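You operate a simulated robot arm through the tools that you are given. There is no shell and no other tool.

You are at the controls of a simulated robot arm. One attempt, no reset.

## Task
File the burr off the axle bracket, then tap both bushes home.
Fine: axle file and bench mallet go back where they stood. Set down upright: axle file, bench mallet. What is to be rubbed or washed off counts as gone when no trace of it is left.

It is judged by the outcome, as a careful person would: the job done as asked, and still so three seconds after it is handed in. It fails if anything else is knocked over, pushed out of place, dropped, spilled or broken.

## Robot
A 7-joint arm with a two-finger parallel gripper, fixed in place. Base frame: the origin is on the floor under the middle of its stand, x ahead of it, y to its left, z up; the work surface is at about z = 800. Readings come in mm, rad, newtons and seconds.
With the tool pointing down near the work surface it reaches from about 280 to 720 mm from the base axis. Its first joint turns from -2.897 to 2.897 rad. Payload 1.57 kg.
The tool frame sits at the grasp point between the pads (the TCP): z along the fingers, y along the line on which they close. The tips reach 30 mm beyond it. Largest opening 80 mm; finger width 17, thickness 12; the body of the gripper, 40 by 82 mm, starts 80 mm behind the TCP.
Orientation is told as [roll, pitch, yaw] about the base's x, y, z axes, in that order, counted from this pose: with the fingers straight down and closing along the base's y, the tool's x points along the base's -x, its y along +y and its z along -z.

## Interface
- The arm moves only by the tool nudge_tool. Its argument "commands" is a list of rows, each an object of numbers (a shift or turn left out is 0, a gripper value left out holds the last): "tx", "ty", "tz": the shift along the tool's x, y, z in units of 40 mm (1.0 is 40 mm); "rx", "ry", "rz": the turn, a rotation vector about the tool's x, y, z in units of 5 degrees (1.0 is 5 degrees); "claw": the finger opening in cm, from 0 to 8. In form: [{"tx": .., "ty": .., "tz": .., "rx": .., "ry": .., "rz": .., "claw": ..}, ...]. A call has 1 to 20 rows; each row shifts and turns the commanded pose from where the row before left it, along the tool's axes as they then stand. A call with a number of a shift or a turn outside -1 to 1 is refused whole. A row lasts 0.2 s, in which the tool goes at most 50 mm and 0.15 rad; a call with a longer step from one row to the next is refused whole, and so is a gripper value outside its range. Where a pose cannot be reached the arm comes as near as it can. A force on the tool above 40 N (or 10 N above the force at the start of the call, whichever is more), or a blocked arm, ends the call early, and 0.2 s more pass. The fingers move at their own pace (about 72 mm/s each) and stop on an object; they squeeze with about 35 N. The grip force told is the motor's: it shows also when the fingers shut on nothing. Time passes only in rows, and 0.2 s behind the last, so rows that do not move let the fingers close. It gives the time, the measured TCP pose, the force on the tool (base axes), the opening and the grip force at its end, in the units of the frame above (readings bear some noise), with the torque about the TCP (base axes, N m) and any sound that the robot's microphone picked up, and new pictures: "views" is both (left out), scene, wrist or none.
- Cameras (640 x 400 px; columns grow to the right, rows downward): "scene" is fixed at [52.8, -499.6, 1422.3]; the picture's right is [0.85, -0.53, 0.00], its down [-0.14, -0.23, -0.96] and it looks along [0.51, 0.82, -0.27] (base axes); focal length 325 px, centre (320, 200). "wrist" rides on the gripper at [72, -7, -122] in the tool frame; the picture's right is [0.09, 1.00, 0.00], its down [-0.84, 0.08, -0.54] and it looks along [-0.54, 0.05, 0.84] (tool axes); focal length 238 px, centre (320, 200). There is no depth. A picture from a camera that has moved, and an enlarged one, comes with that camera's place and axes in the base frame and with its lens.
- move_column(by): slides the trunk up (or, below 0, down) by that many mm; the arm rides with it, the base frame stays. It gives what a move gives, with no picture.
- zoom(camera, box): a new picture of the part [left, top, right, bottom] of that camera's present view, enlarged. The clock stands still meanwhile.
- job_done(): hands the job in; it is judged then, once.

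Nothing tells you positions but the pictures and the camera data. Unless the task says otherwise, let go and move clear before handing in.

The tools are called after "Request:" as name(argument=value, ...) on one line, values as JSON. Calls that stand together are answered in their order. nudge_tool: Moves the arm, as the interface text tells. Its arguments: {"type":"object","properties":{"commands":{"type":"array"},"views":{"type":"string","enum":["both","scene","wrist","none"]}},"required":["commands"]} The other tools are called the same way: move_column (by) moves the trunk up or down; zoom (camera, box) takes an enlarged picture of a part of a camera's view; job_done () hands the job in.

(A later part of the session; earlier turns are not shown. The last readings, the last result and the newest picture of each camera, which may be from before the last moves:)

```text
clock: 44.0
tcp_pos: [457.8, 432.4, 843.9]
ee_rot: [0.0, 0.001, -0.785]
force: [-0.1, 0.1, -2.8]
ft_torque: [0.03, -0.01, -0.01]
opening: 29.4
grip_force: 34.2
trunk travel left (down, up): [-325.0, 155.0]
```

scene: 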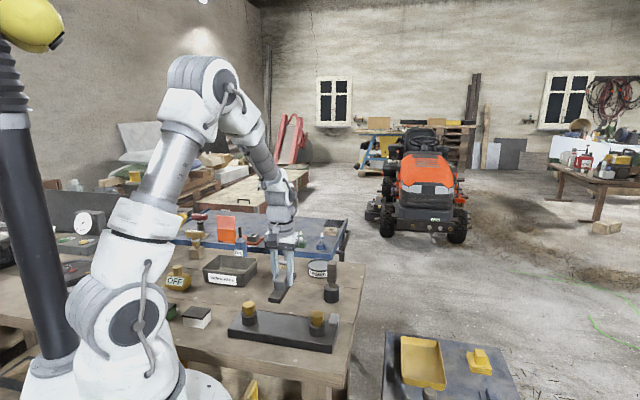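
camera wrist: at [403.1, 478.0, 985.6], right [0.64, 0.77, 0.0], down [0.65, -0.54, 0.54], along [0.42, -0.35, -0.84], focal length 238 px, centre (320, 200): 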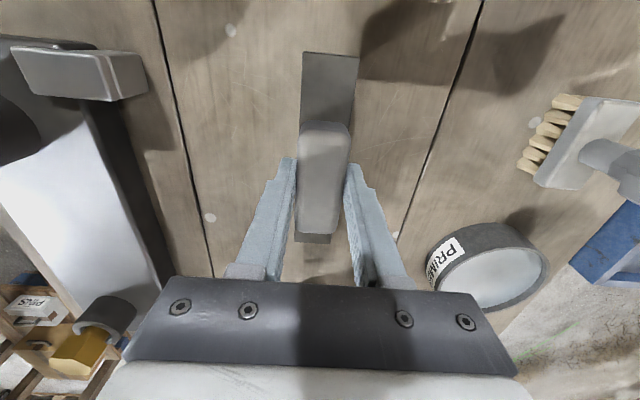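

Request:
nudge_tool(commands=[{"tz": 0.0125}, {}], views="wrist")

Request:
zoom(camera="scene", box=[250, 260, 310, 307])

```text
clock: 44.6
tcp_pos: [458.5, 431.4, 843.3]
ee_rot: [0.0, 0.0, -0.784]
force: [0.0, -0.5, -2.5]
ft_torque: [0.01, -0.02, 0.0]
opening: 29.4
grip_force: 35.0
trunk travel left (down, up): [-325.0, 155.0]
camera wrist: at [401.8, 479.2, 965.0], right [0.64, 0.77, 0.0], down [0.65, -0.54, 0.54], along [0.42, -0.35, -0.84], focal length 238 px, centre (320, 200)
```

wrist: 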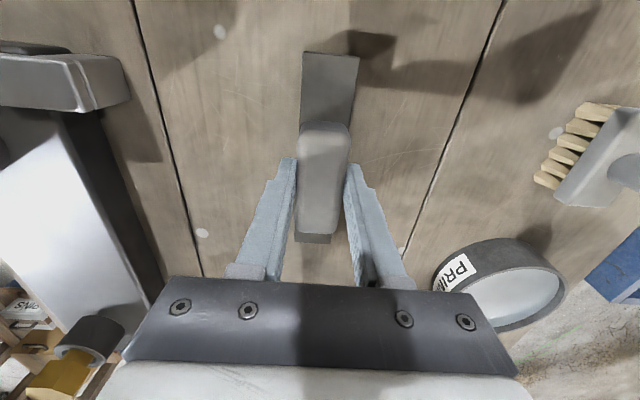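

```text
8.51 times, centred on (280, 284) of scene
camera zoom: at [52.8, -499.6, 1422.3], right [0.85, -0.53, 0.0], down [-0.14, -0.23, -0.96], along [0.51, 0.82, -0.27], focal length 2768 px, centre (660, -511)
```

zoom: 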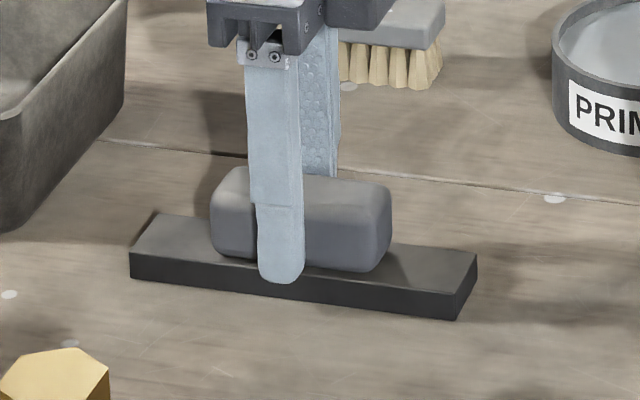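

Request:
nudge_tool(commands=[{"tz": 0.0125}, {}], views="none")

```text
clock: 45.2
tcp_pos: [457.2, 432.9, 842.1]
ee_rot: [-0.002, 0.001, -0.783]
force: [-0.4, 1.1, -2.2]
ft_torque: [-0.01, -0.06, 0.0]
opening: 29.6
grip_force: 35.0
trunk travel left (down, up): [-325.0, 155.0]
```

Request:
nudge_tool(commands=[{"tz": 0.0125}, {}], views="none")

Request:
nudge_tool(commands=[{"tz": 0.0125}, {}], views="none")

```text
clock: 45.8
tcp_pos: [458.2, 433.2, 842.3]
ee_rot: [0.002, 0.0, -0.786]
force: [-0.3, 0.4, 1.6]
ft_torque: [-0.26, -0.14, 0.06]
opening: 29.5
grip_force: 35.2
trunk travel left (down, up): [-325.0, 155.0]
```

```text
clock: 46.4
tcp_pos: [457.4, 433.1, 843.3]
ee_rot: [0.001, 0.001, -0.782]
force: [-2.0, 0.9, 5.9]
ft_torque: [-0.34, -0.19, -0.02]
opening: 29.2
grip_force: 34.7
trunk travel left (down, up): [-325.0, 155.0]
```

The file is resting on the bench. I release it and retreat upward.

Request:
nudge_tool(commands=[{"claw": 6}, {"claw": 6}, {"claw": 6}, {"tz": -0.5}, {"tz": -0.9}, {"tz": -0.9}, {"tz": -0.9}, {}], views="both")

Request:
zoom(camera="scene", box=[210, 250, 350, 350])

```text
clock: 48.2
tcp_pos: [458.5, 430.2, 971.1]
ee_rot: [0.001, -0.001, -0.784]
force: [-0.1, 0.2, -0.4]
ft_torque: [0.01, -0.03, 0.0]
opening: 59.8
grip_force: 0.1
trunk travel left (down, up): [-325.0, 155.0]
camera wrist: at [401.3, 477.6, 1092.4], right [0.64, 0.77, 0.0], down [0.65, -0.54, 0.54], along [0.42, -0.35, -0.84], focal length 238 px, centre (320, 200)
```

scene: 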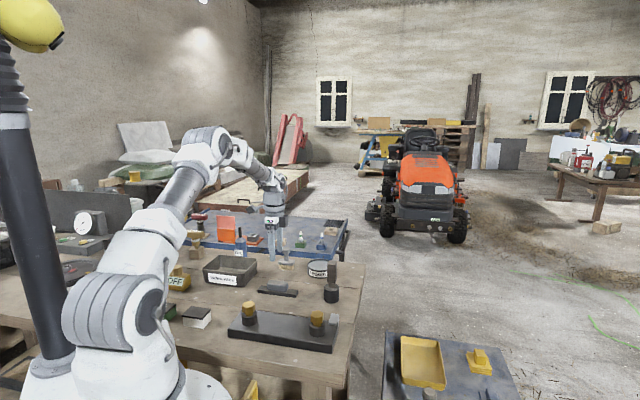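
wrist: 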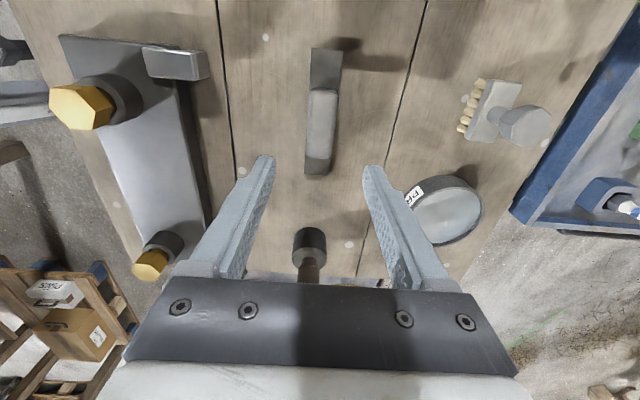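

```text
4.00 times, centred on (280, 300) of scene
camera zoom: at [52.8, -499.6, 1422.3], right [0.85, -0.53, 0.0], down [-0.14, -0.23, -0.96], along [0.51, 0.82, -0.27], focal length 1301 px, centre (480, -200)
```

zoom: 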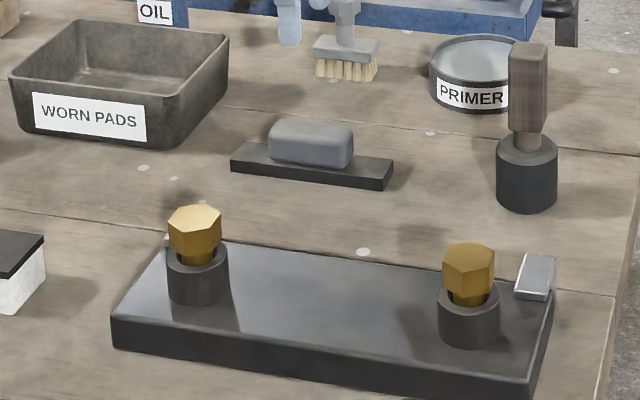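

The file is back in place. Next I raise and move above the mallet (around (596,300)) to view its handle.

Request:
nudge_tool(commands=[{"tz": -1}, {"tz": -1}, {"tx": -0.946, "ty": 0.025}, {"tx": -0.946, "ty": 0.025}, {"tx": -0.946, "ty": 0.025}, {"tx": -0.946, "ty": 0.025}, {"tx": -0.946, "ty": 0.025, "claw": 8}, {}], views="both")

Request:
zoom(camera="wrist", box=[220, 40, 420, 240])

```text
clock: 50.0
tcp_pos: [597.0, 300.8, 1051.3]
ee_rot: [-0.003, -0.001, -0.784]
force: [-0.4, -0.7, 0.5]
ft_torque: [-0.01, 0.01, -0.02]
opening: 79.9
grip_force: 0.1
trunk travel left (down, up): [-325.0, 155.0]
camera wrist: at [540.8, 347.6, 1172.9], right [0.64, 0.77, 0.0], down [0.65, -0.54, 0.54], along [0.42, -0.35, -0.84], focal length 238 px, centre (320, 200)
```

scene: 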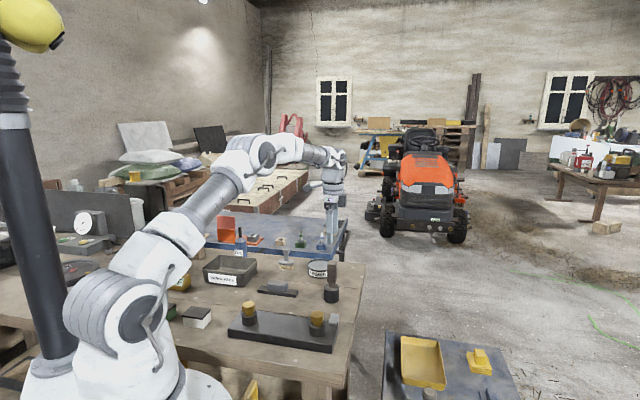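
wrist: 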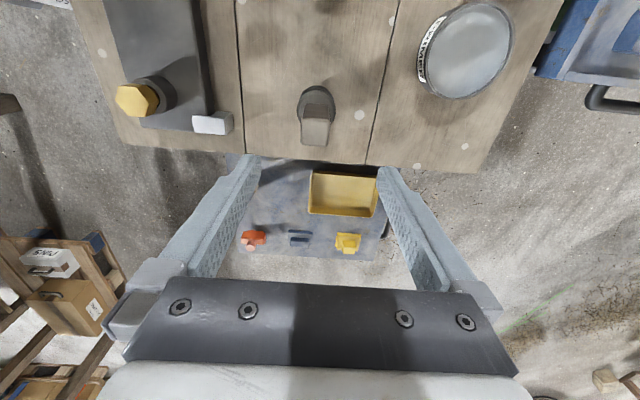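

```text
2.00 times, centred on (320, 140) of wrist
camera zoom: at [540.8, 347.6, 1172.9], right [0.64, 0.77, 0.0], down [0.65, -0.54, 0.54], along [0.42, -0.35, -0.84], focal length 477 px, centre (320, 320)
```

zoom: 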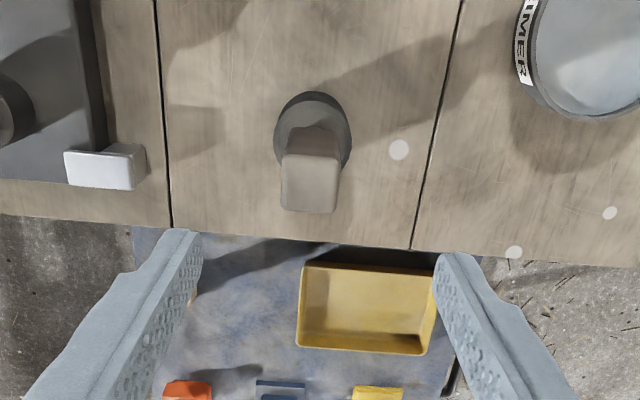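

The mallet stands at about (592,298) with a ~27 mm square handle aligned with the tool. I shift slightly and come down to just above the handle top.

Request:
nudge_tool(commands=[{"tx": 0.05, "ty": -0.12, "tz": 0.6}, {"tz": 0.55}, {}], views="both")

Request:
zoom(camera="wrist", box=[220, 40, 420, 240])

Request:
zoom(camera="scene", box=[290, 200, 370, 310])

```text
clock: 50.8
tcp_pos: [591.5, 299.8, 1004.1]
ee_rot: [0.001, 0.0, -0.784]
force: [-0.6, -0.1, -0.7]
ft_torque: [-0.02, 0.0, -0.04]
opening: 80.1
grip_force: 0.1
trunk travel left (down, up): [-325.0, 155.0]
camera wrist: at [535.4, 346.6, 1125.7], right [0.64, 0.77, 0.0], down [0.65, -0.54, 0.54], along [0.42, -0.35, -0.84], focal length 238 px, centre (320, 200)
```

scene: 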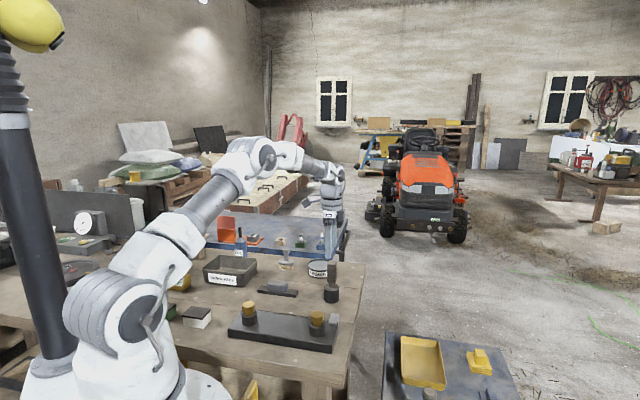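
wrist: 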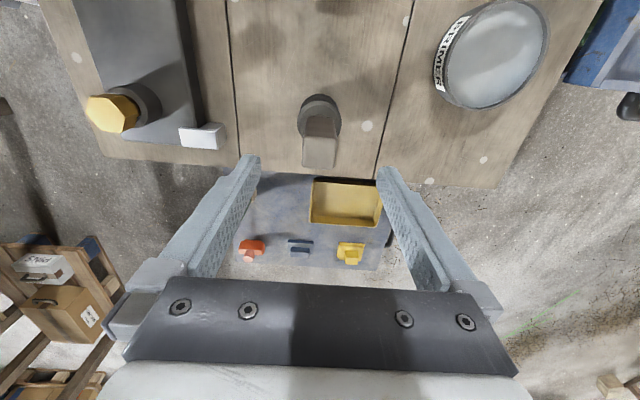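

```text
2.00 times, centred on (320, 140) of wrist
camera zoom: at [535.4, 346.6, 1125.7], right [0.64, 0.77, 0.0], down [0.65, -0.54, 0.54], along [0.42, -0.35, -0.84], focal length 477 px, centre (320, 320)
```

zoom: 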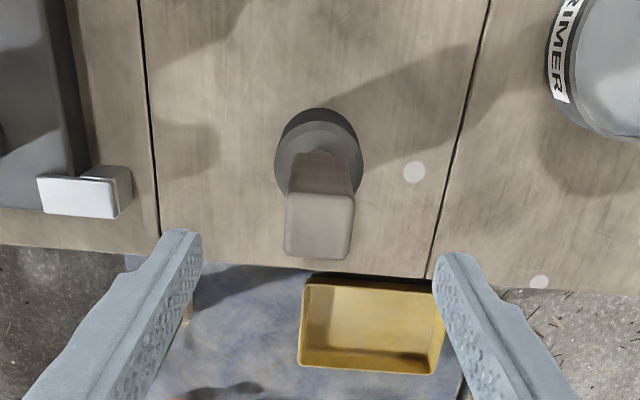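

```text
3.64 times, centred on (330, 255) of scene
camera zoom: at [52.8, -499.6, 1422.3], right [0.85, -0.53, 0.0], down [-0.14, -0.23, -0.96], along [0.51, 0.82, -0.27], focal length 1183 px, centre (284, 0)
```

zoom: 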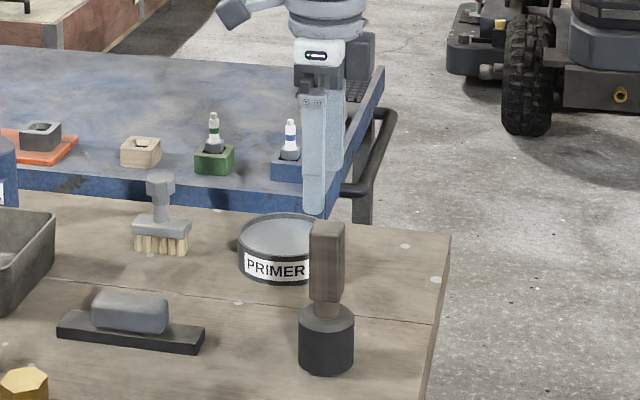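

TCP is centred over the handle. Descending to grip the handle at z≈908.

Request:
nudge_tool(commands=[{"tz": 0.8}, {"tz": 0.8}, {"tz": 0.8}, {}], views="wrist")

Request:
zoom(camera="scene", box=[290, 220, 370, 310])

```text
clock: 51.8
tcp_pos: [591.4, 299.6, 909.8]
ee_rot: [0.002, -0.001, -0.785]
force: [0.3, -1.0, 0.6]
ft_torque: [-0.01, 0.0, 0.0]
opening: 80.0
grip_force: 0.0
trunk travel left (down, up): [-325.0, 155.0]
camera wrist: at [535.0, 346.6, 1031.7], right [0.64, 0.77, 0.0], down [0.65, -0.54, 0.54], along [0.42, -0.35, -0.84], focal length 238 px, centre (320, 200)
```

wrist: 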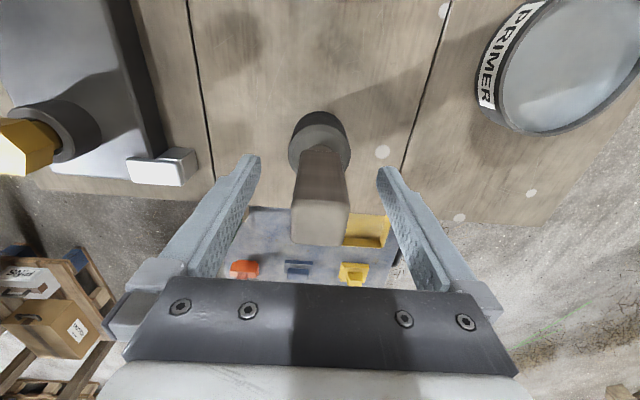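

```text
4.44 times, centred on (330, 265) of scene
camera zoom: at [52.8, -499.6, 1422.3], right [0.85, -0.53, 0.0], down [-0.14, -0.23, -0.96], along [0.51, 0.82, -0.27], focal length 1446 px, centre (276, -89)
```

zoom: 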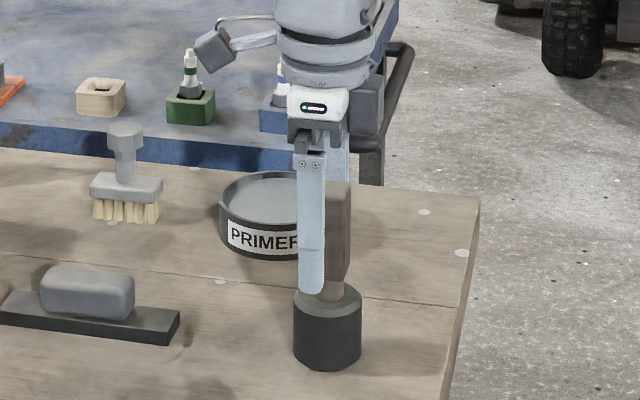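

Request:
nudge_tool(commands=[{"claw": 0}, {"claw": 0}, {"claw": 0}, {"claw": 0}], views="wrist")

Request:
zoom(camera="scene", box=[290, 220, 370, 310])

```text
clock: 52.8
tcp_pos: [591.4, 300.3, 910.5]
ee_rot: [0.0, 0.0, -0.784]
force: [-0.4, -0.5, 0.0]
ft_torque: [0.08, -0.04, -0.04]
opening: 31.5
grip_force: 34.7
trunk travel left (down, up): [-325.0, 155.0]
camera wrist: at [534.9, 346.5, 1032.1], right [0.64, 0.77, 0.0], down [0.65, -0.54, 0.54], along [0.42, -0.35, -0.84], focal length 238 px, centre (320, 200)
```

wrist: 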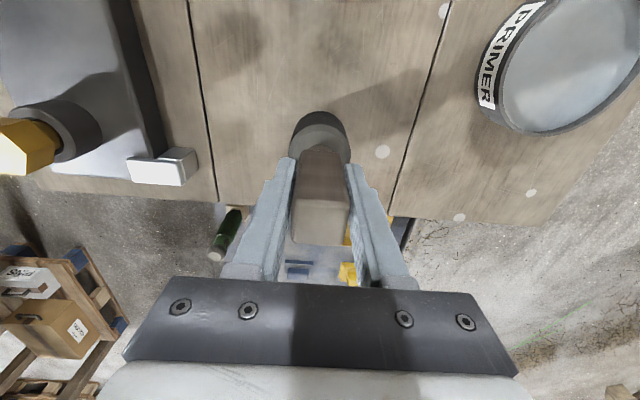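

```text
4.44 times, centred on (330, 265) of scene
camera zoom: at [52.8, -499.6, 1422.3], right [0.85, -0.53, 0.0], down [-0.14, -0.23, -0.96], along [0.51, 0.82, -0.27], focal length 1446 px, centre (276, -89)
```

zoom: 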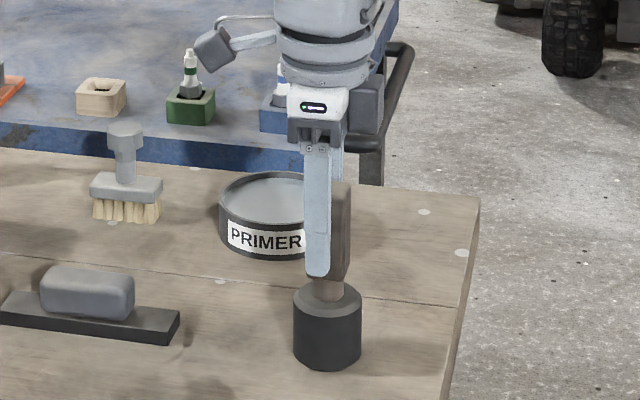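

The mallet is gripped (home grip pose (591.4, 300, 910), yaw -0.785). I lift it and carry it above the first bush near (445.5,149).

Request:
nudge_tool(commands=[{"tz": -0.5}, {"tz": -1}, {"tz": -1}, {"tz": -1}, {"tx": -0.016, "ty": -0.875}, {"tx": -0.016, "ty": -0.875}, {"tx": -0.016, "ty": -0.875}, {"tx": -0.016, "ty": -0.875}, {"tx": -0.016, "ty": -0.875}, {"tx": -0.016, "ty": -0.875}, {}], views="both")

Request:
zoom(camera="scene", box=[220, 240, 360, 360])

Request:
zoom(camera="wrist", box=[220, 40, 420, 240])

```text
clock: 55.2
tcp_pos: [445.9, 148.3, 1050.1]
ee_rot: [-0.001, 0.0, -0.785]
force: [-0.3, 0.6, -3.7]
ft_torque: [0.0, 0.01, 0.01]
opening: 31.1
grip_force: 35.0
trunk travel left (down, up): [-325.0, 155.0]
camera wrist: at [388.7, 193.9, 1170.5], right [0.64, 0.77, 0.0], down [0.65, -0.54, 0.54], along [0.42, -0.35, -0.84], focal length 238 px, centre (320, 200)
```

scene: 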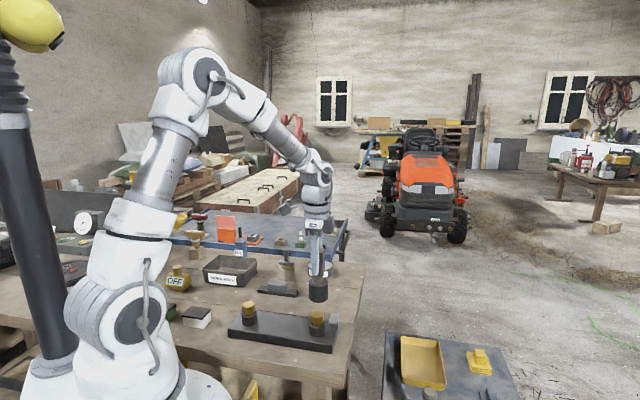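
wrist: 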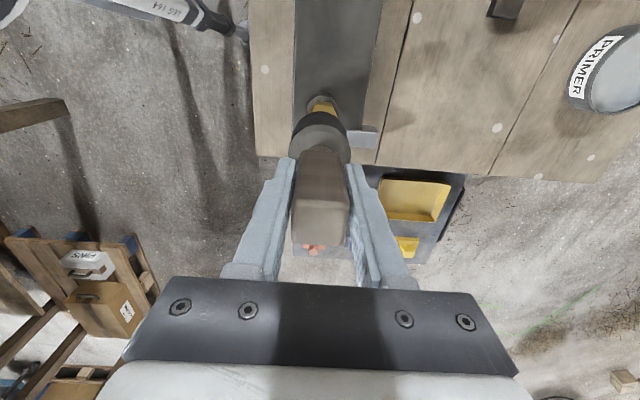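

```text
3.33 times, centred on (290, 300) of scene
camera zoom: at [52.8, -499.6, 1422.3], right [0.85, -0.53, 0.0], down [-0.14, -0.23, -0.96], along [0.51, 0.82, -0.27], focal length 1084 px, centre (420, -133)
```

zoom: 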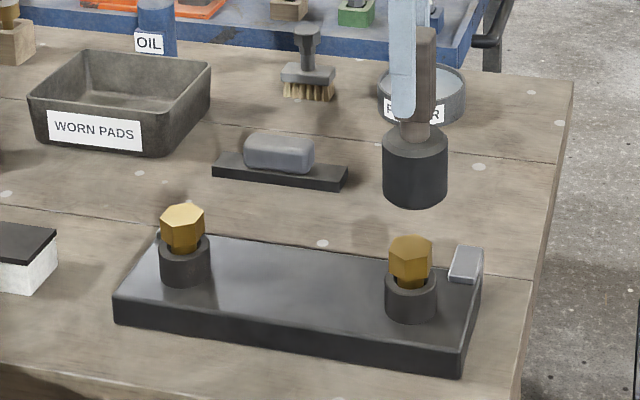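

```text
2.00 times, centred on (320, 140) of wrist
camera zoom: at [388.7, 193.9, 1170.5], right [0.64, 0.77, 0.0], down [0.65, -0.54, 0.54], along [0.42, -0.35, -0.84], focal length 477 px, centre (320, 320)
```

zoom: 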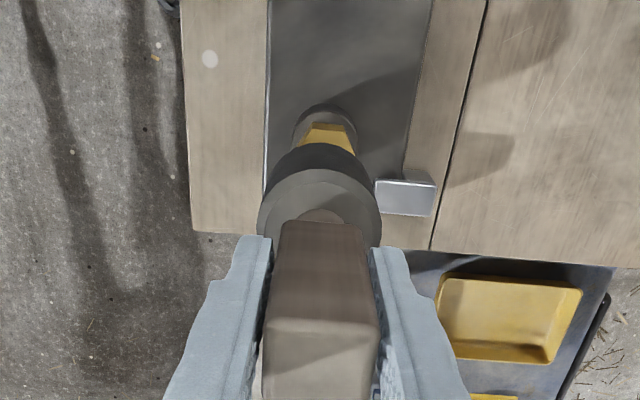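

The mallet is nearly over bush 1; I correct by a few mm and descend to just above the bush head.

Request:
nudge_tool(commands=[{"tx": 0.09, "ty": 0.04, "tz": 0.5}, {"tz": 0.5}, {}], views="both")

Request:
zoom(camera="scene", box=[280, 270, 360, 350])

Request:
zoom(camera="wrist", box=[220, 40, 420, 240])

```text
clock: 56.0
tcp_pos: [444.1, 152.3, 1008.1]
ee_rot: [0.0, 0.001, -0.783]
force: [-0.5, -0.8, -4.1]
ft_torque: [-0.03, 0.03, -0.01]
opening: 31.3
grip_force: 34.8
trunk travel left (down, up): [-325.0, 155.0]
camera wrist: at [387.1, 199.0, 1130.5], right [0.64, 0.77, 0.0], down [0.65, -0.54, 0.54], along [0.42, -0.35, -0.84], focal length 238 px, centre (320, 200)
```

scene: 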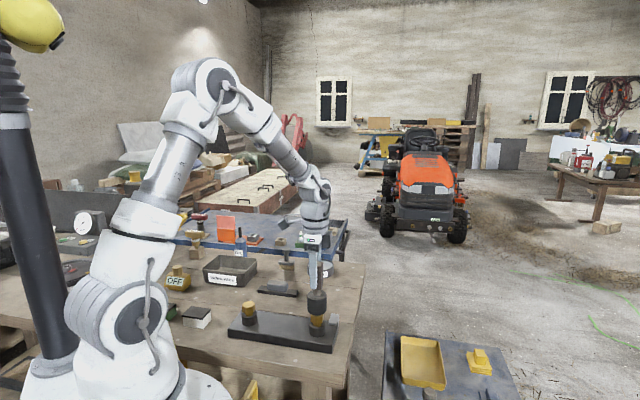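
wrist: 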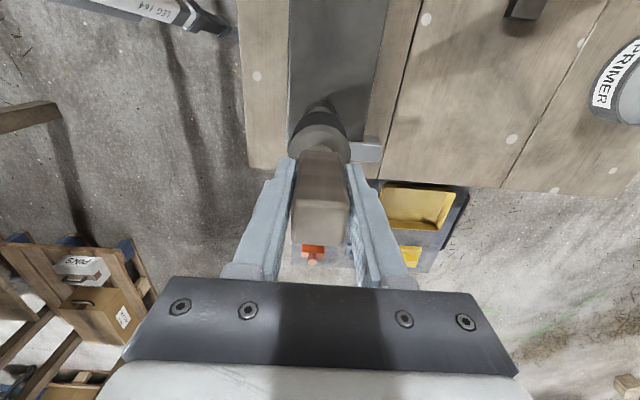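

```text
5.00 times, centred on (320, 310) of scene
camera zoom: at [52.8, -499.6, 1422.3], right [0.85, -0.53, 0.0], down [-0.14, -0.23, -0.96], along [0.51, 0.82, -0.27], focal length 1626 px, centre (320, -350)
```

zoom: 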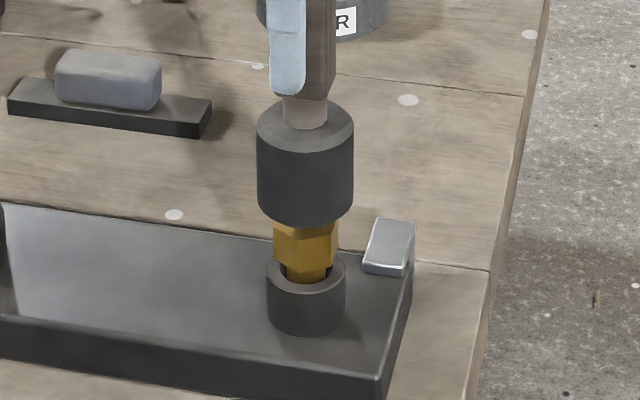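

```text
2.00 times, centred on (320, 140) of wrist
camera zoom: at [387.1, 199.0, 1130.5], right [0.64, 0.77, 0.0], down [0.65, -0.54, 0.54], along [0.42, -0.35, -0.84], focal length 477 px, centre (320, 320)
```

zoom: 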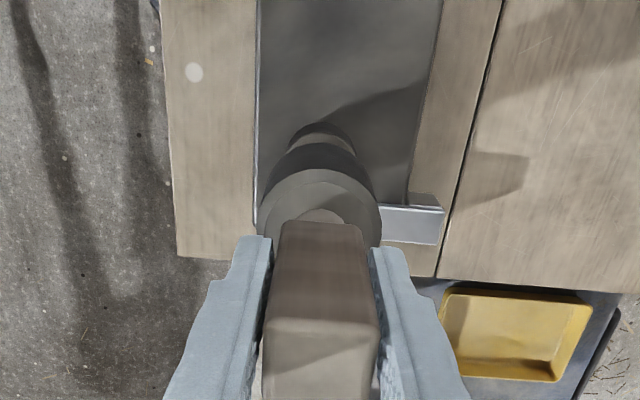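

Mallet is aligned over bush 1 with about 10 mm gap. I lower gently to find contact.

Request:
nudge_tool(commands=[{"tz": 0.125}, {"tz": 0.05}, {"tz": 0.05}, {}], views="none")

```text
clock: 57.0
tcp_pos: [442.1, 150.9, 1000.3]
ee_rot: [-0.001, 0.0, -0.785]
force: [1.0, 0.1, -4.7]
ft_torque: [0.02, 0.02, 0.0]
opening: 31.6
grip_force: 34.7
trunk travel left (down, up): [-325.0, 155.0]
```

Request:
nudge_tool(commands=[{"tz": 0.05}, {"tz": 0.05}, {}], views="none")

```text
clock: 57.8
tcp_pos: [444.4, 151.9, 996.7]
ee_rot: [0.001, 0.001, -0.783]
force: [-0.9, -1.9, 7.2]
ft_torque: [-0.18, 0.15, -0.04]
opening: 31.3
grip_force: 35.5
trunk travel left (down, up): [-325.0, 155.0]
```

Contact at TCP z≈996.7. I'll try a light tap: lift ~16 mm and come down briskly, then lift off.

Request:
nudge_tool(commands=[{"tz": -0.4}, {}, {"tz": 0.42}, {"tz": -0.3}, {}], views="scene")

Request:
zoom(camera="scene", box=[280, 270, 360, 350])

```text
clock: 59.0
tcp_pos: [442.7, 153.4, 1006.6]
ee_rot: [0.001, -0.001, -0.786]
force: [-0.5, 0.2, -4.5]
ft_torque: [-0.01, 0.04, -0.03]
opening: 31.4
grip_force: 35.0
trunk travel left (down, up): [-325.0, 155.0]
```

scene: 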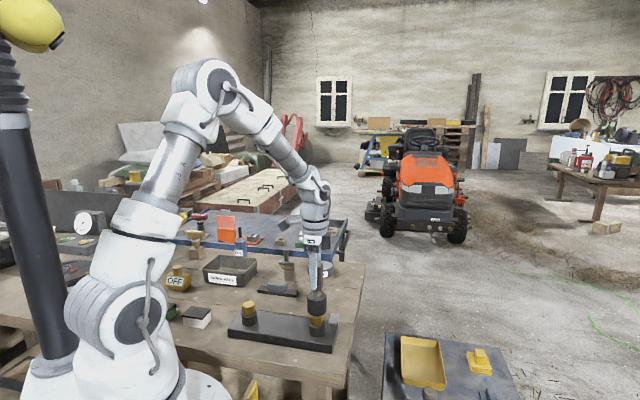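

```text
5.00 times, centred on (320, 310) of scene
camera zoom: at [52.8, -499.6, 1422.3], right [0.85, -0.53, 0.0], down [-0.14, -0.23, -0.96], along [0.51, 0.82, -0.27], focal length 1626 px, centre (320, -350)
```

zoom: 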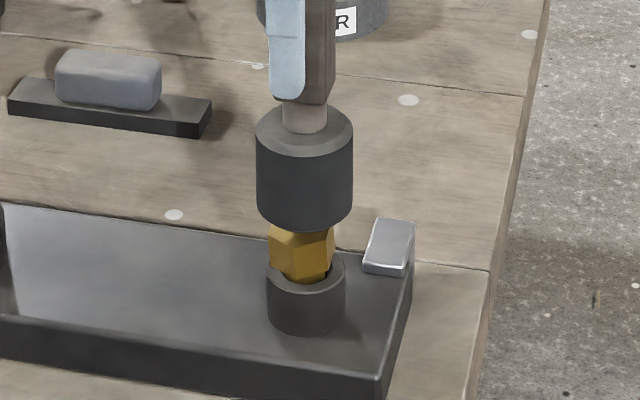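

One tap already moved the bush down noticeably. Let me zoom in for detail.

Request:
zoom(camera="scene", box=[300, 300, 340, 340])

Request:
zoom(camera="scene", box=[230, 290, 270, 330])

```text
10.00 times, centred on (320, 320) of scene
camera zoom: at [52.8, -499.6, 1422.3], right [0.85, -0.53, 0.0], down [-0.14, -0.23, -0.96], along [0.51, 0.82, -0.27], focal length 3253 px, centre (320, -1000)
```

zoom: 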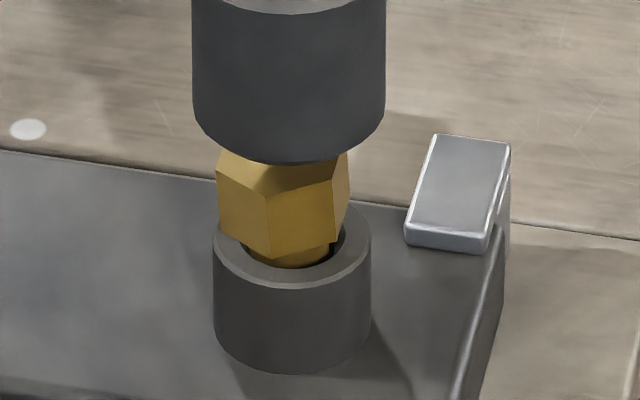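

```text
10.00 times, centred on (250, 310) of scene
camera zoom: at [52.8, -499.6, 1422.3], right [0.85, -0.53, 0.0], down [-0.14, -0.23, -0.96], along [0.51, 0.82, -0.27], focal length 3253 px, centre (1020, -900)
```

zoom: 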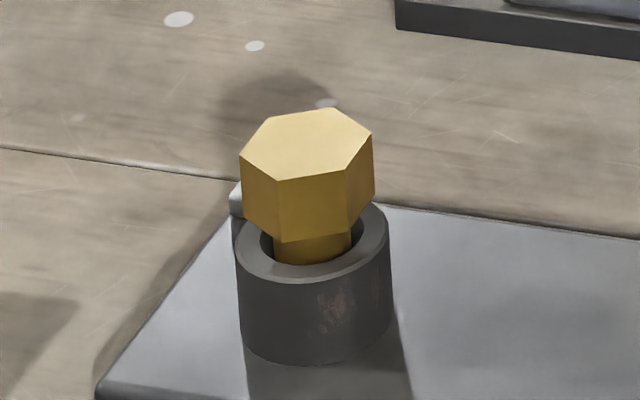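

Request:
zoom(camera="scene", box=[285, 240, 350, 320])

Request:
zoom(camera="wrist", box=[240, 60, 400, 260])

```text
5.00 times, centred on (318, 280) of scene
camera zoom: at [52.8, -499.6, 1422.3], right [0.85, -0.53, 0.0], down [-0.14, -0.23, -0.96], along [0.51, 0.82, -0.27], focal length 1626 px, centre (332, -200)
```

zoom: 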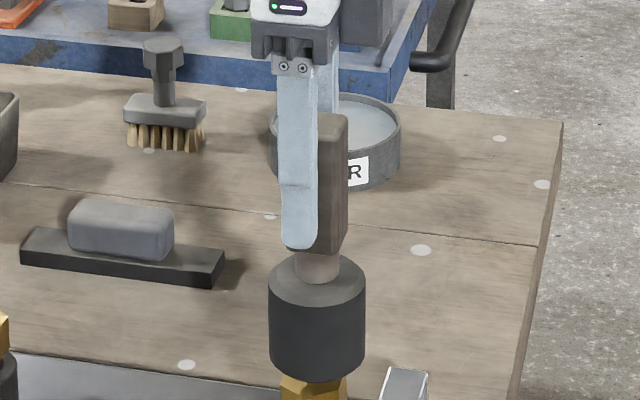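

```text
2.00 times, centred on (320, 160) of wrist
camera zoom: at [386.9, 199.3, 1127.9], right [0.64, 0.77, 0.0], down [0.65, -0.54, 0.54], along [0.42, -0.35, -0.84], focal length 477 px, centre (320, 280)
```

zoom: 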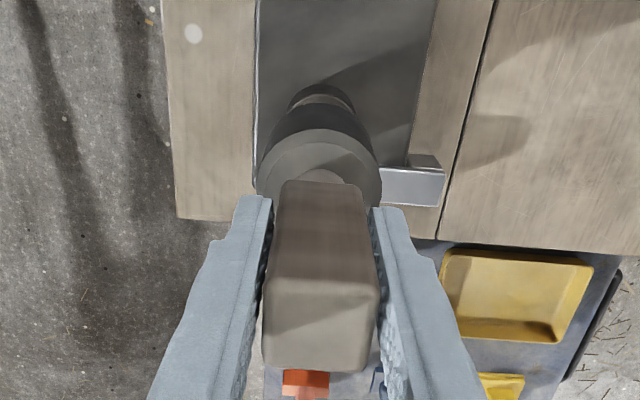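

The bush went down ~5 mm and leans slightly towards the camera, so I nudge ~1.5 mm along +y and tap again, a little deeper.

Request:
nudge_tool(commands=[{"ty": 0.04, "tz": -0.1}, {}, {"tz": 0.42}, {"tz": -0.32}, {}], views="both")

Request:
zoom(camera="scene", box=[300, 300, 340, 340])

```text
clock: 60.2
tcp_pos: [443.9, 153.1, 1007.5]
ee_rot: [0.0, 0.0, -0.785]
force: [-0.5, 0.4, -4.0]
ft_torque: [0.0, 0.0, 0.01]
opening: 31.2
grip_force: 34.9
trunk travel left (down, up): [-325.0, 155.0]
camera wrist: at [387.5, 199.8, 1127.0], right [0.64, 0.77, 0.0], down [0.65, -0.54, 0.54], along [0.42, -0.35, -0.84], focal length 238 px, centre (320, 200)
```

scene: 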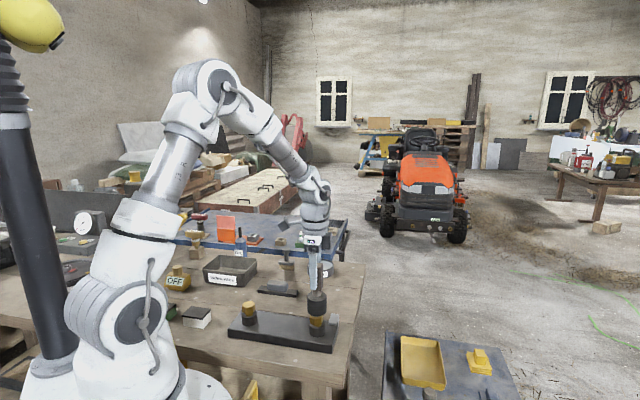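
wrist: 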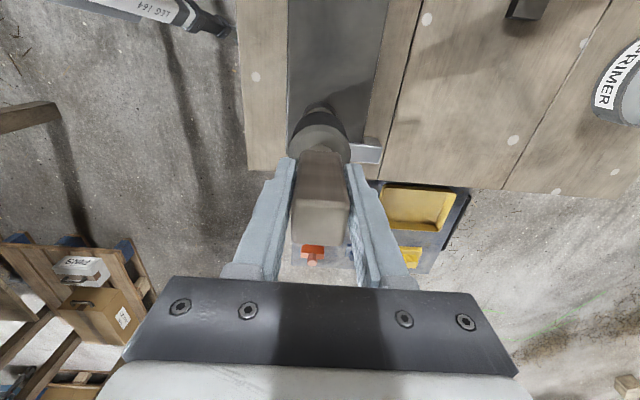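

```text
10.00 times, centred on (320, 320) of scene
camera zoom: at [52.8, -499.6, 1422.3], right [0.85, -0.53, 0.0], down [-0.14, -0.23, -0.96], along [0.51, 0.82, -0.27], focal length 3253 px, centre (320, -1000)
```

zoom: 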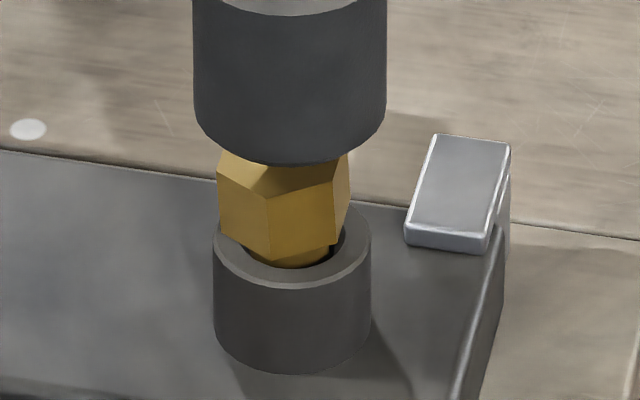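

It advanced slightly. I tap again a bit deeper.

Request:
nudge_tool(commands=[{"tz": 0.45}, {"tz": -0.3}, {}], views="none")

Request:
zoom(camera="scene", box=[300, 300, 340, 340])

```text
clock: 61.0
tcp_pos: [445.3, 154.9, 999.6]
ee_rot: [-0.002, 0.0, -0.785]
force: [0.7, 0.6, -4.1]
ft_torque: [0.0, -0.03, 0.0]
opening: 31.5
grip_force: 34.4
trunk travel left (down, up): [-325.0, 155.0]
```

```text
10.00 times, centred on (320, 320) of scene
camera zoom: at [52.8, -499.6, 1422.3], right [0.85, -0.53, 0.0], down [-0.14, -0.23, -0.96], along [0.51, 0.82, -0.27], focal length 3253 px, centre (320, -1000)
```

zoom: 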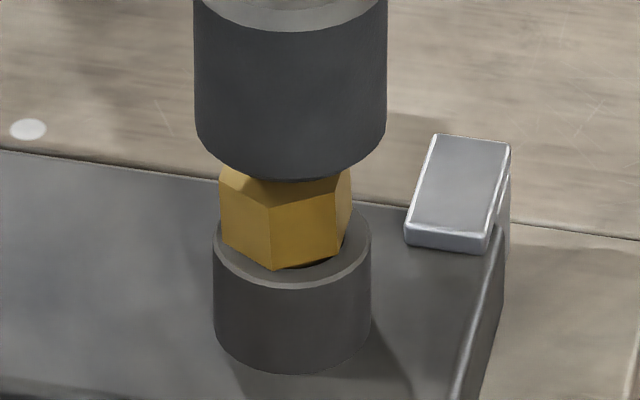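

Nearly home. One or two more taps.

Request:
nudge_tool(commands=[{"tz": -0.1}, {"tz": 0.48}, {"tz": -0.38}, {}], views="none")

Request:
zoom(camera="scene", box=[300, 300, 340, 340])

```text
clock: 62.0
tcp_pos: [444.6, 154.4, 999.8]
ee_rot: [0.0, -0.001, -0.787]
force: [0.5, 0.7, -3.3]
ft_torque: [0.02, 0.02, -0.01]
opening: 31.7
grip_force: 35.0
trunk travel left (down, up): [-325.0, 155.0]
```

```text
10.00 times, centred on (320, 320) of scene
camera zoom: at [52.8, -499.6, 1422.3], right [0.85, -0.53, 0.0], down [-0.14, -0.23, -0.96], along [0.51, 0.82, -0.27], focal length 3253 px, centre (320, -1000)
```

zoom: 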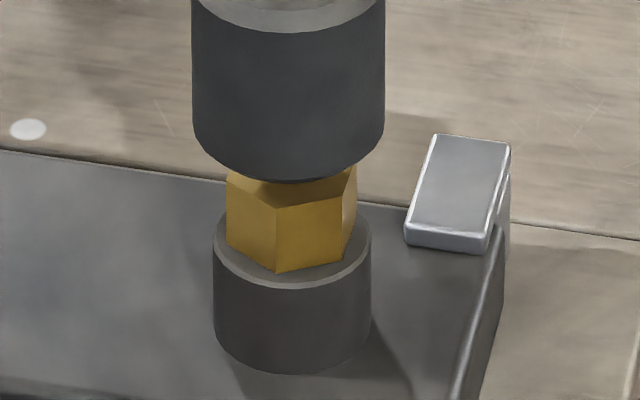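

The bush head now looks seated on its collar. I do a slow press to verify it's solid.

Request:
nudge_tool(commands=[{"tz": 0.25}, {"tz": 0.05}, {}], views="none")

```text
clock: 62.8
tcp_pos: [442.5, 154.5, 989.6]
ee_rot: [0.003, -0.002, -0.786]
force: [-2.5, -3.2, 14.2]
ft_torque: [-0.51, 0.46, -0.05]
opening: 31.8
grip_force: 35.1
trunk travel left (down, up): [-325.0, 155.0]
```

Request:
nudge_tool(commands=[{"tz": 0.02}, {}, {"tz": 0.02}, {}], views="none")

```text
clock: 63.8
tcp_pos: [443.0, 153.3, 988.8]
ee_rot: [0.006, -0.002, -0.784]
force: [-5.3, -2.9, 38.4]
ft_torque: [-0.57, 0.66, -0.01]
opening: 31.5
grip_force: 34.8
trunk travel left (down, up): [-325.0, 155.0]
```

Solid resistance (~42 N). I lift off and inspect from higher.

Request:
nudge_tool(commands=[{"tz": -0.5}, {"tz": -1}, {"tx": 0.8}, {"tx": 0.8}, {}], views="both")

Request:
zoom(camera="scene", box=[300, 300, 340, 340])

Request:
zoom(camera="wrist", box=[240, 60, 400, 260])

```text
clock: 65.0
tcp_pos: [399.6, 200.6, 1047.4]
ee_rot: [0.001, 0.001, -0.784]
force: [-0.3, 0.2, -3.6]
ft_torque: [-0.01, 0.0, -0.02]
opening: 31.3
grip_force: 35.2
trunk travel left (down, up): [-325.0, 155.0]
camera wrist: at [343.3, 247.0, 1168.1], right [0.64, 0.77, 0.0], down [0.65, -0.54, 0.54], along [0.42, -0.35, -0.84], focal length 238 px, centre (320, 200)
```

scene: 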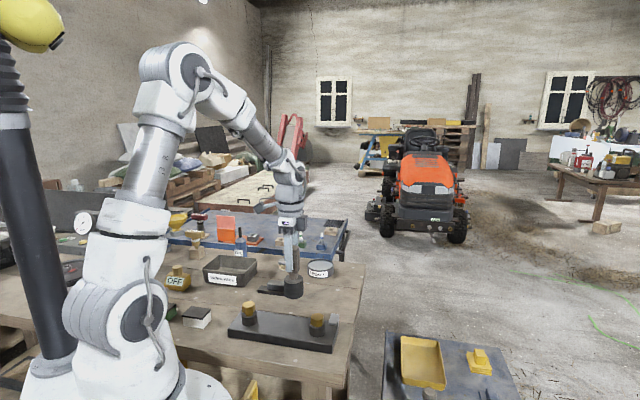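
wrist: 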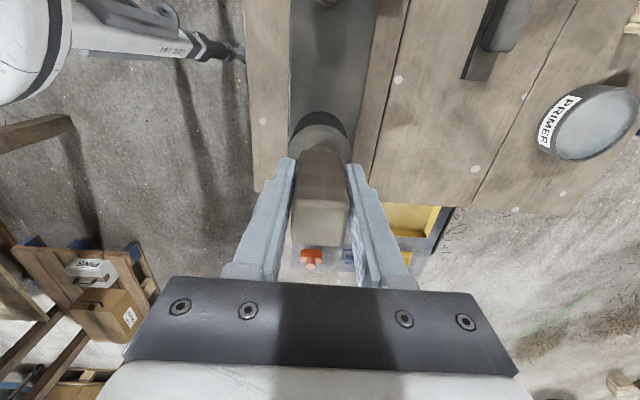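

```text
10.00 times, centred on (320, 320) of scene
camera zoom: at [52.8, -499.6, 1422.3], right [0.85, -0.53, 0.0], down [-0.14, -0.23, -0.96], along [0.51, 0.82, -0.27], focal length 3253 px, centre (320, -1000)
```

zoom: 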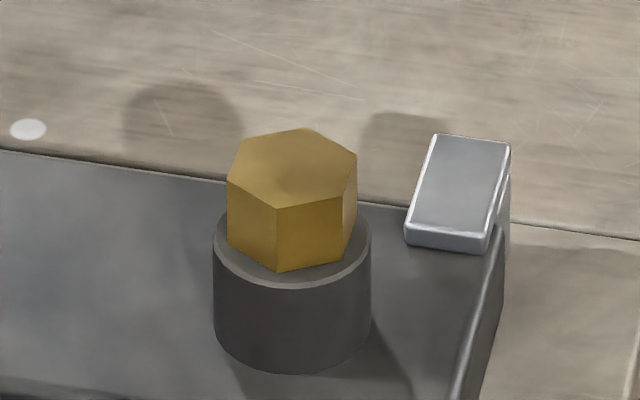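

```text
2.00 times, centred on (320, 160) of wrist
camera zoom: at [343.3, 247.0, 1168.1], right [0.64, 0.77, 0.0], down [0.65, -0.54, 0.54], along [0.42, -0.35, -0.84], focal length 477 px, centre (320, 280)
```

zoom: 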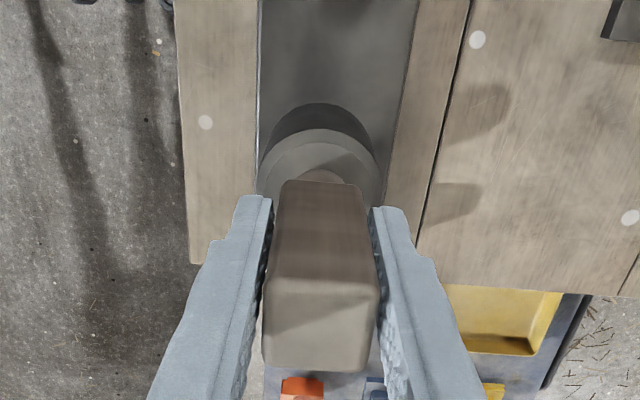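

Bush 1 is seated flat. Now I move over bush 2, around (304.5, 294.5).

Request:
nudge_tool(commands=[{"tx": 0.835}, {"tx": 0.835}, {"tx": 0.835}, {"tx": 0.835}, {}], views="both")

Request:
zoom(camera="scene", box=[210, 260, 290, 340])

Request:
zoom(camera="wrist", box=[240, 40, 400, 240])

```text
clock: 66.2
tcp_pos: [305.4, 293.5, 1047.8]
ee_rot: [0.0, 0.0, -0.786]
force: [-0.8, -0.7, -4.6]
ft_torque: [-0.01, 0.02, 0.01]
opening: 31.4
grip_force: 34.9
trunk travel left (down, up): [-325.0, 155.0]
camera wrist: at [249.1, 340.1, 1168.5], right [0.64, 0.77, 0.0], down [0.65, -0.54, 0.54], along [0.42, -0.35, -0.84], focal length 238 px, centre (320, 200)
```

scene: 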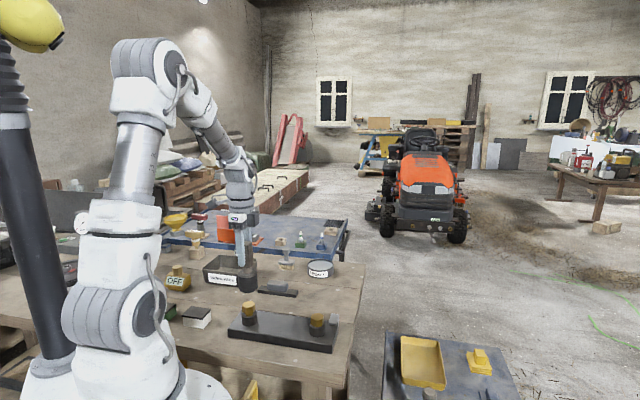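
wrist: 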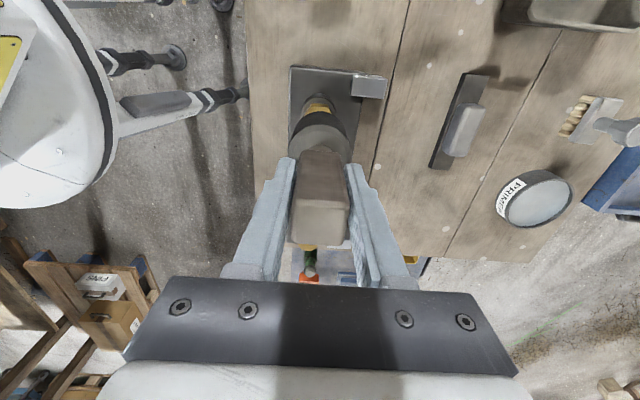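

```text
5.00 times, centred on (250, 300) of scene
camera zoom: at [52.8, -499.6, 1422.3], right [0.85, -0.53, 0.0], down [-0.14, -0.23, -0.96], along [0.51, 0.82, -0.27], focal length 1626 px, centre (670, -300)
```

zoom: 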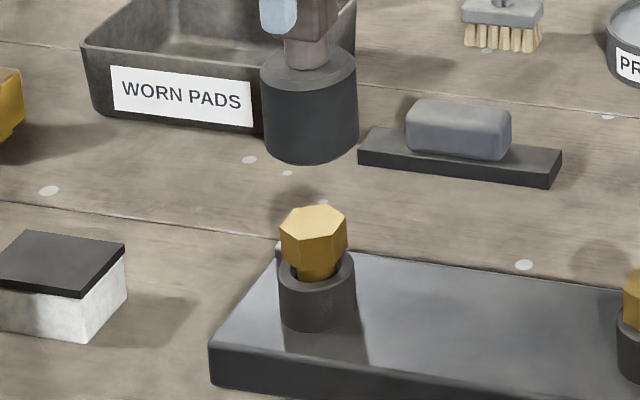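

```text
2.00 times, centred on (320, 140) of wrist
camera zoom: at [249.1, 340.1, 1168.5], right [0.64, 0.77, 0.0], down [0.65, -0.54, 0.54], along [0.42, -0.35, -0.84], focal length 477 px, centre (320, 320)
```

zoom: 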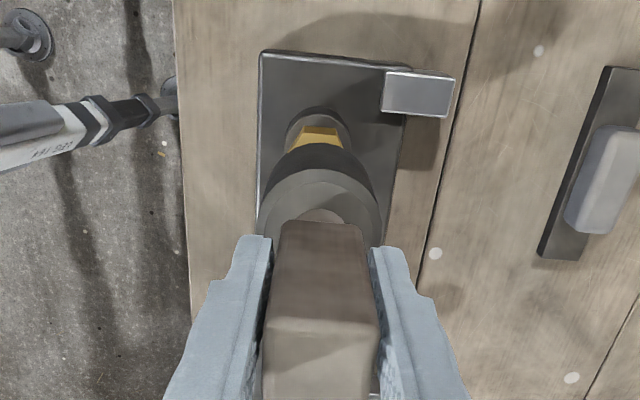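

Alignment over bush 2 is within 2 mm; I fine-correct and descend to just above it.

Request:
nudge_tool(commands=[{"tx": 0.015, "ty": -0.035, "tz": 0.5}, {"tz": 0.5}, {}], views="both")

Request:
zoom(camera="scene", box=[230, 285, 270, 325])

Request:
zoom(camera="wrist", box=[240, 40, 400, 240])

```text
clock: 67.0
tcp_pos: [303.4, 293.9, 1007.5]
ee_rot: [0.001, -0.002, -0.785]
force: [-0.5, -0.2, -4.1]
ft_torque: [-0.03, 0.0, 0.0]
opening: 31.1
grip_force: 34.9
trunk travel left (down, up): [-325.0, 155.0]
camera wrist: at [246.7, 339.9, 1128.8], right [0.64, 0.77, 0.0], down [0.65, -0.54, 0.54], along [0.42, -0.35, -0.84], focal length 238 px, centre (320, 200)
```

scene: 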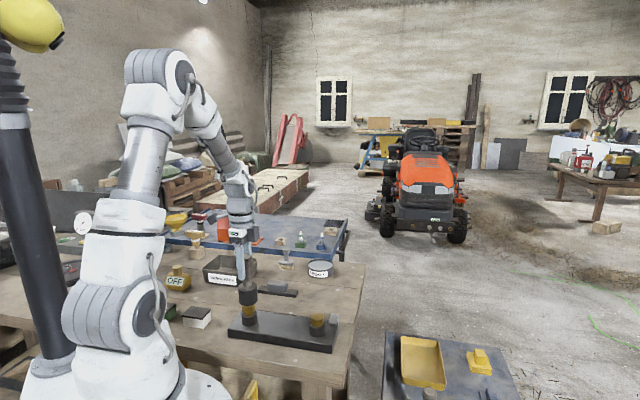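
wrist: 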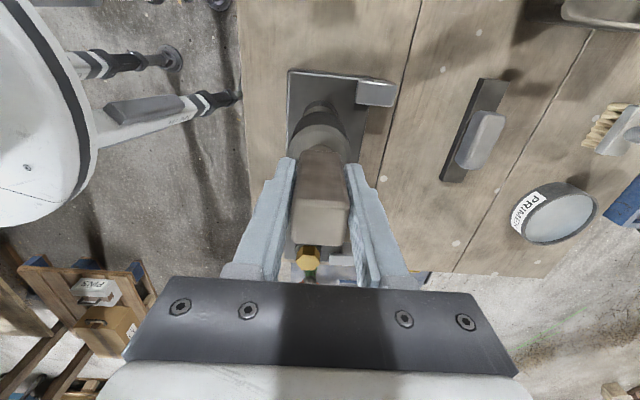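

```text
10.00 times, centred on (250, 305) of scene
camera zoom: at [52.8, -499.6, 1422.3], right [0.85, -0.53, 0.0], down [-0.14, -0.23, -0.96], along [0.51, 0.82, -0.27], focal length 3253 px, centre (1020, -850)
```

zoom: 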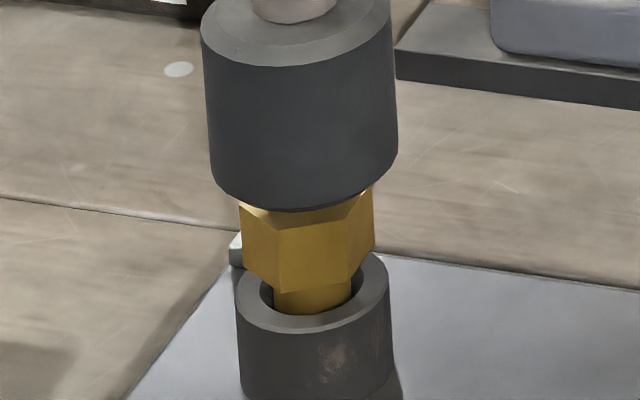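

```text
2.00 times, centred on (320, 140) of wrist
camera zoom: at [246.7, 339.9, 1128.8], right [0.64, 0.77, 0.0], down [0.65, -0.54, 0.54], along [0.42, -0.35, -0.84], focal length 477 px, centre (320, 320)
```

zoom: 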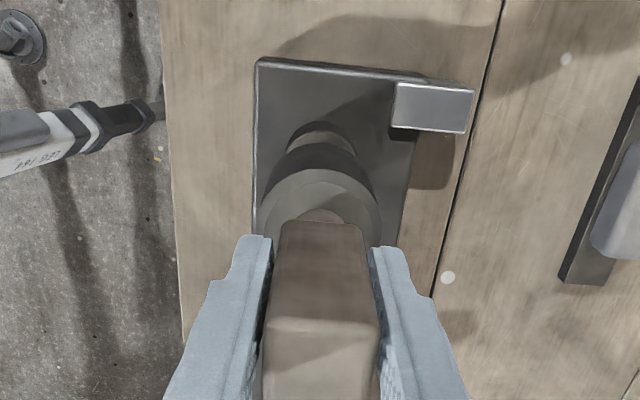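

Well aligned. First tap on bush 2.

Request:
nudge_tool(commands=[{"tz": 0.36}, {"tz": -0.36}, {}], views="none")

Request:
zoom(camera="scene", box=[230, 285, 270, 325])

```text
clock: 67.8
tcp_pos: [303.6, 293.6, 1007.4]
ee_rot: [0.0, 0.0, -0.785]
force: [0.2, -0.3, -4.5]
ft_torque: [0.01, 0.0, 0.0]
opening: 31.4
grip_force: 35.1
trunk travel left (down, up): [-325.0, 155.0]
```

```text
10.00 times, centred on (250, 305) of scene
camera zoom: at [52.8, -499.6, 1422.3], right [0.85, -0.53, 0.0], down [-0.14, -0.23, -0.96], along [0.51, 0.82, -0.27], focal length 3253 px, centre (1020, -850)
```

zoom: 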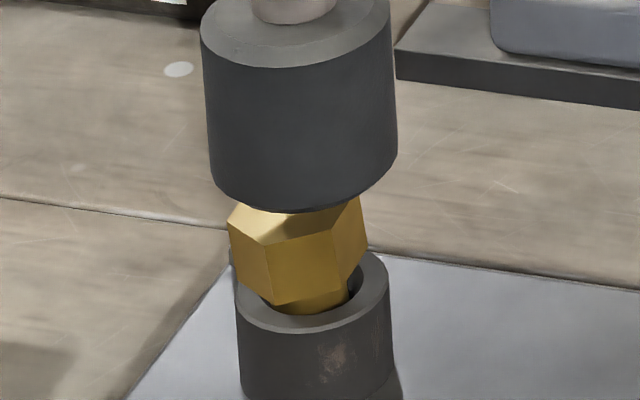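

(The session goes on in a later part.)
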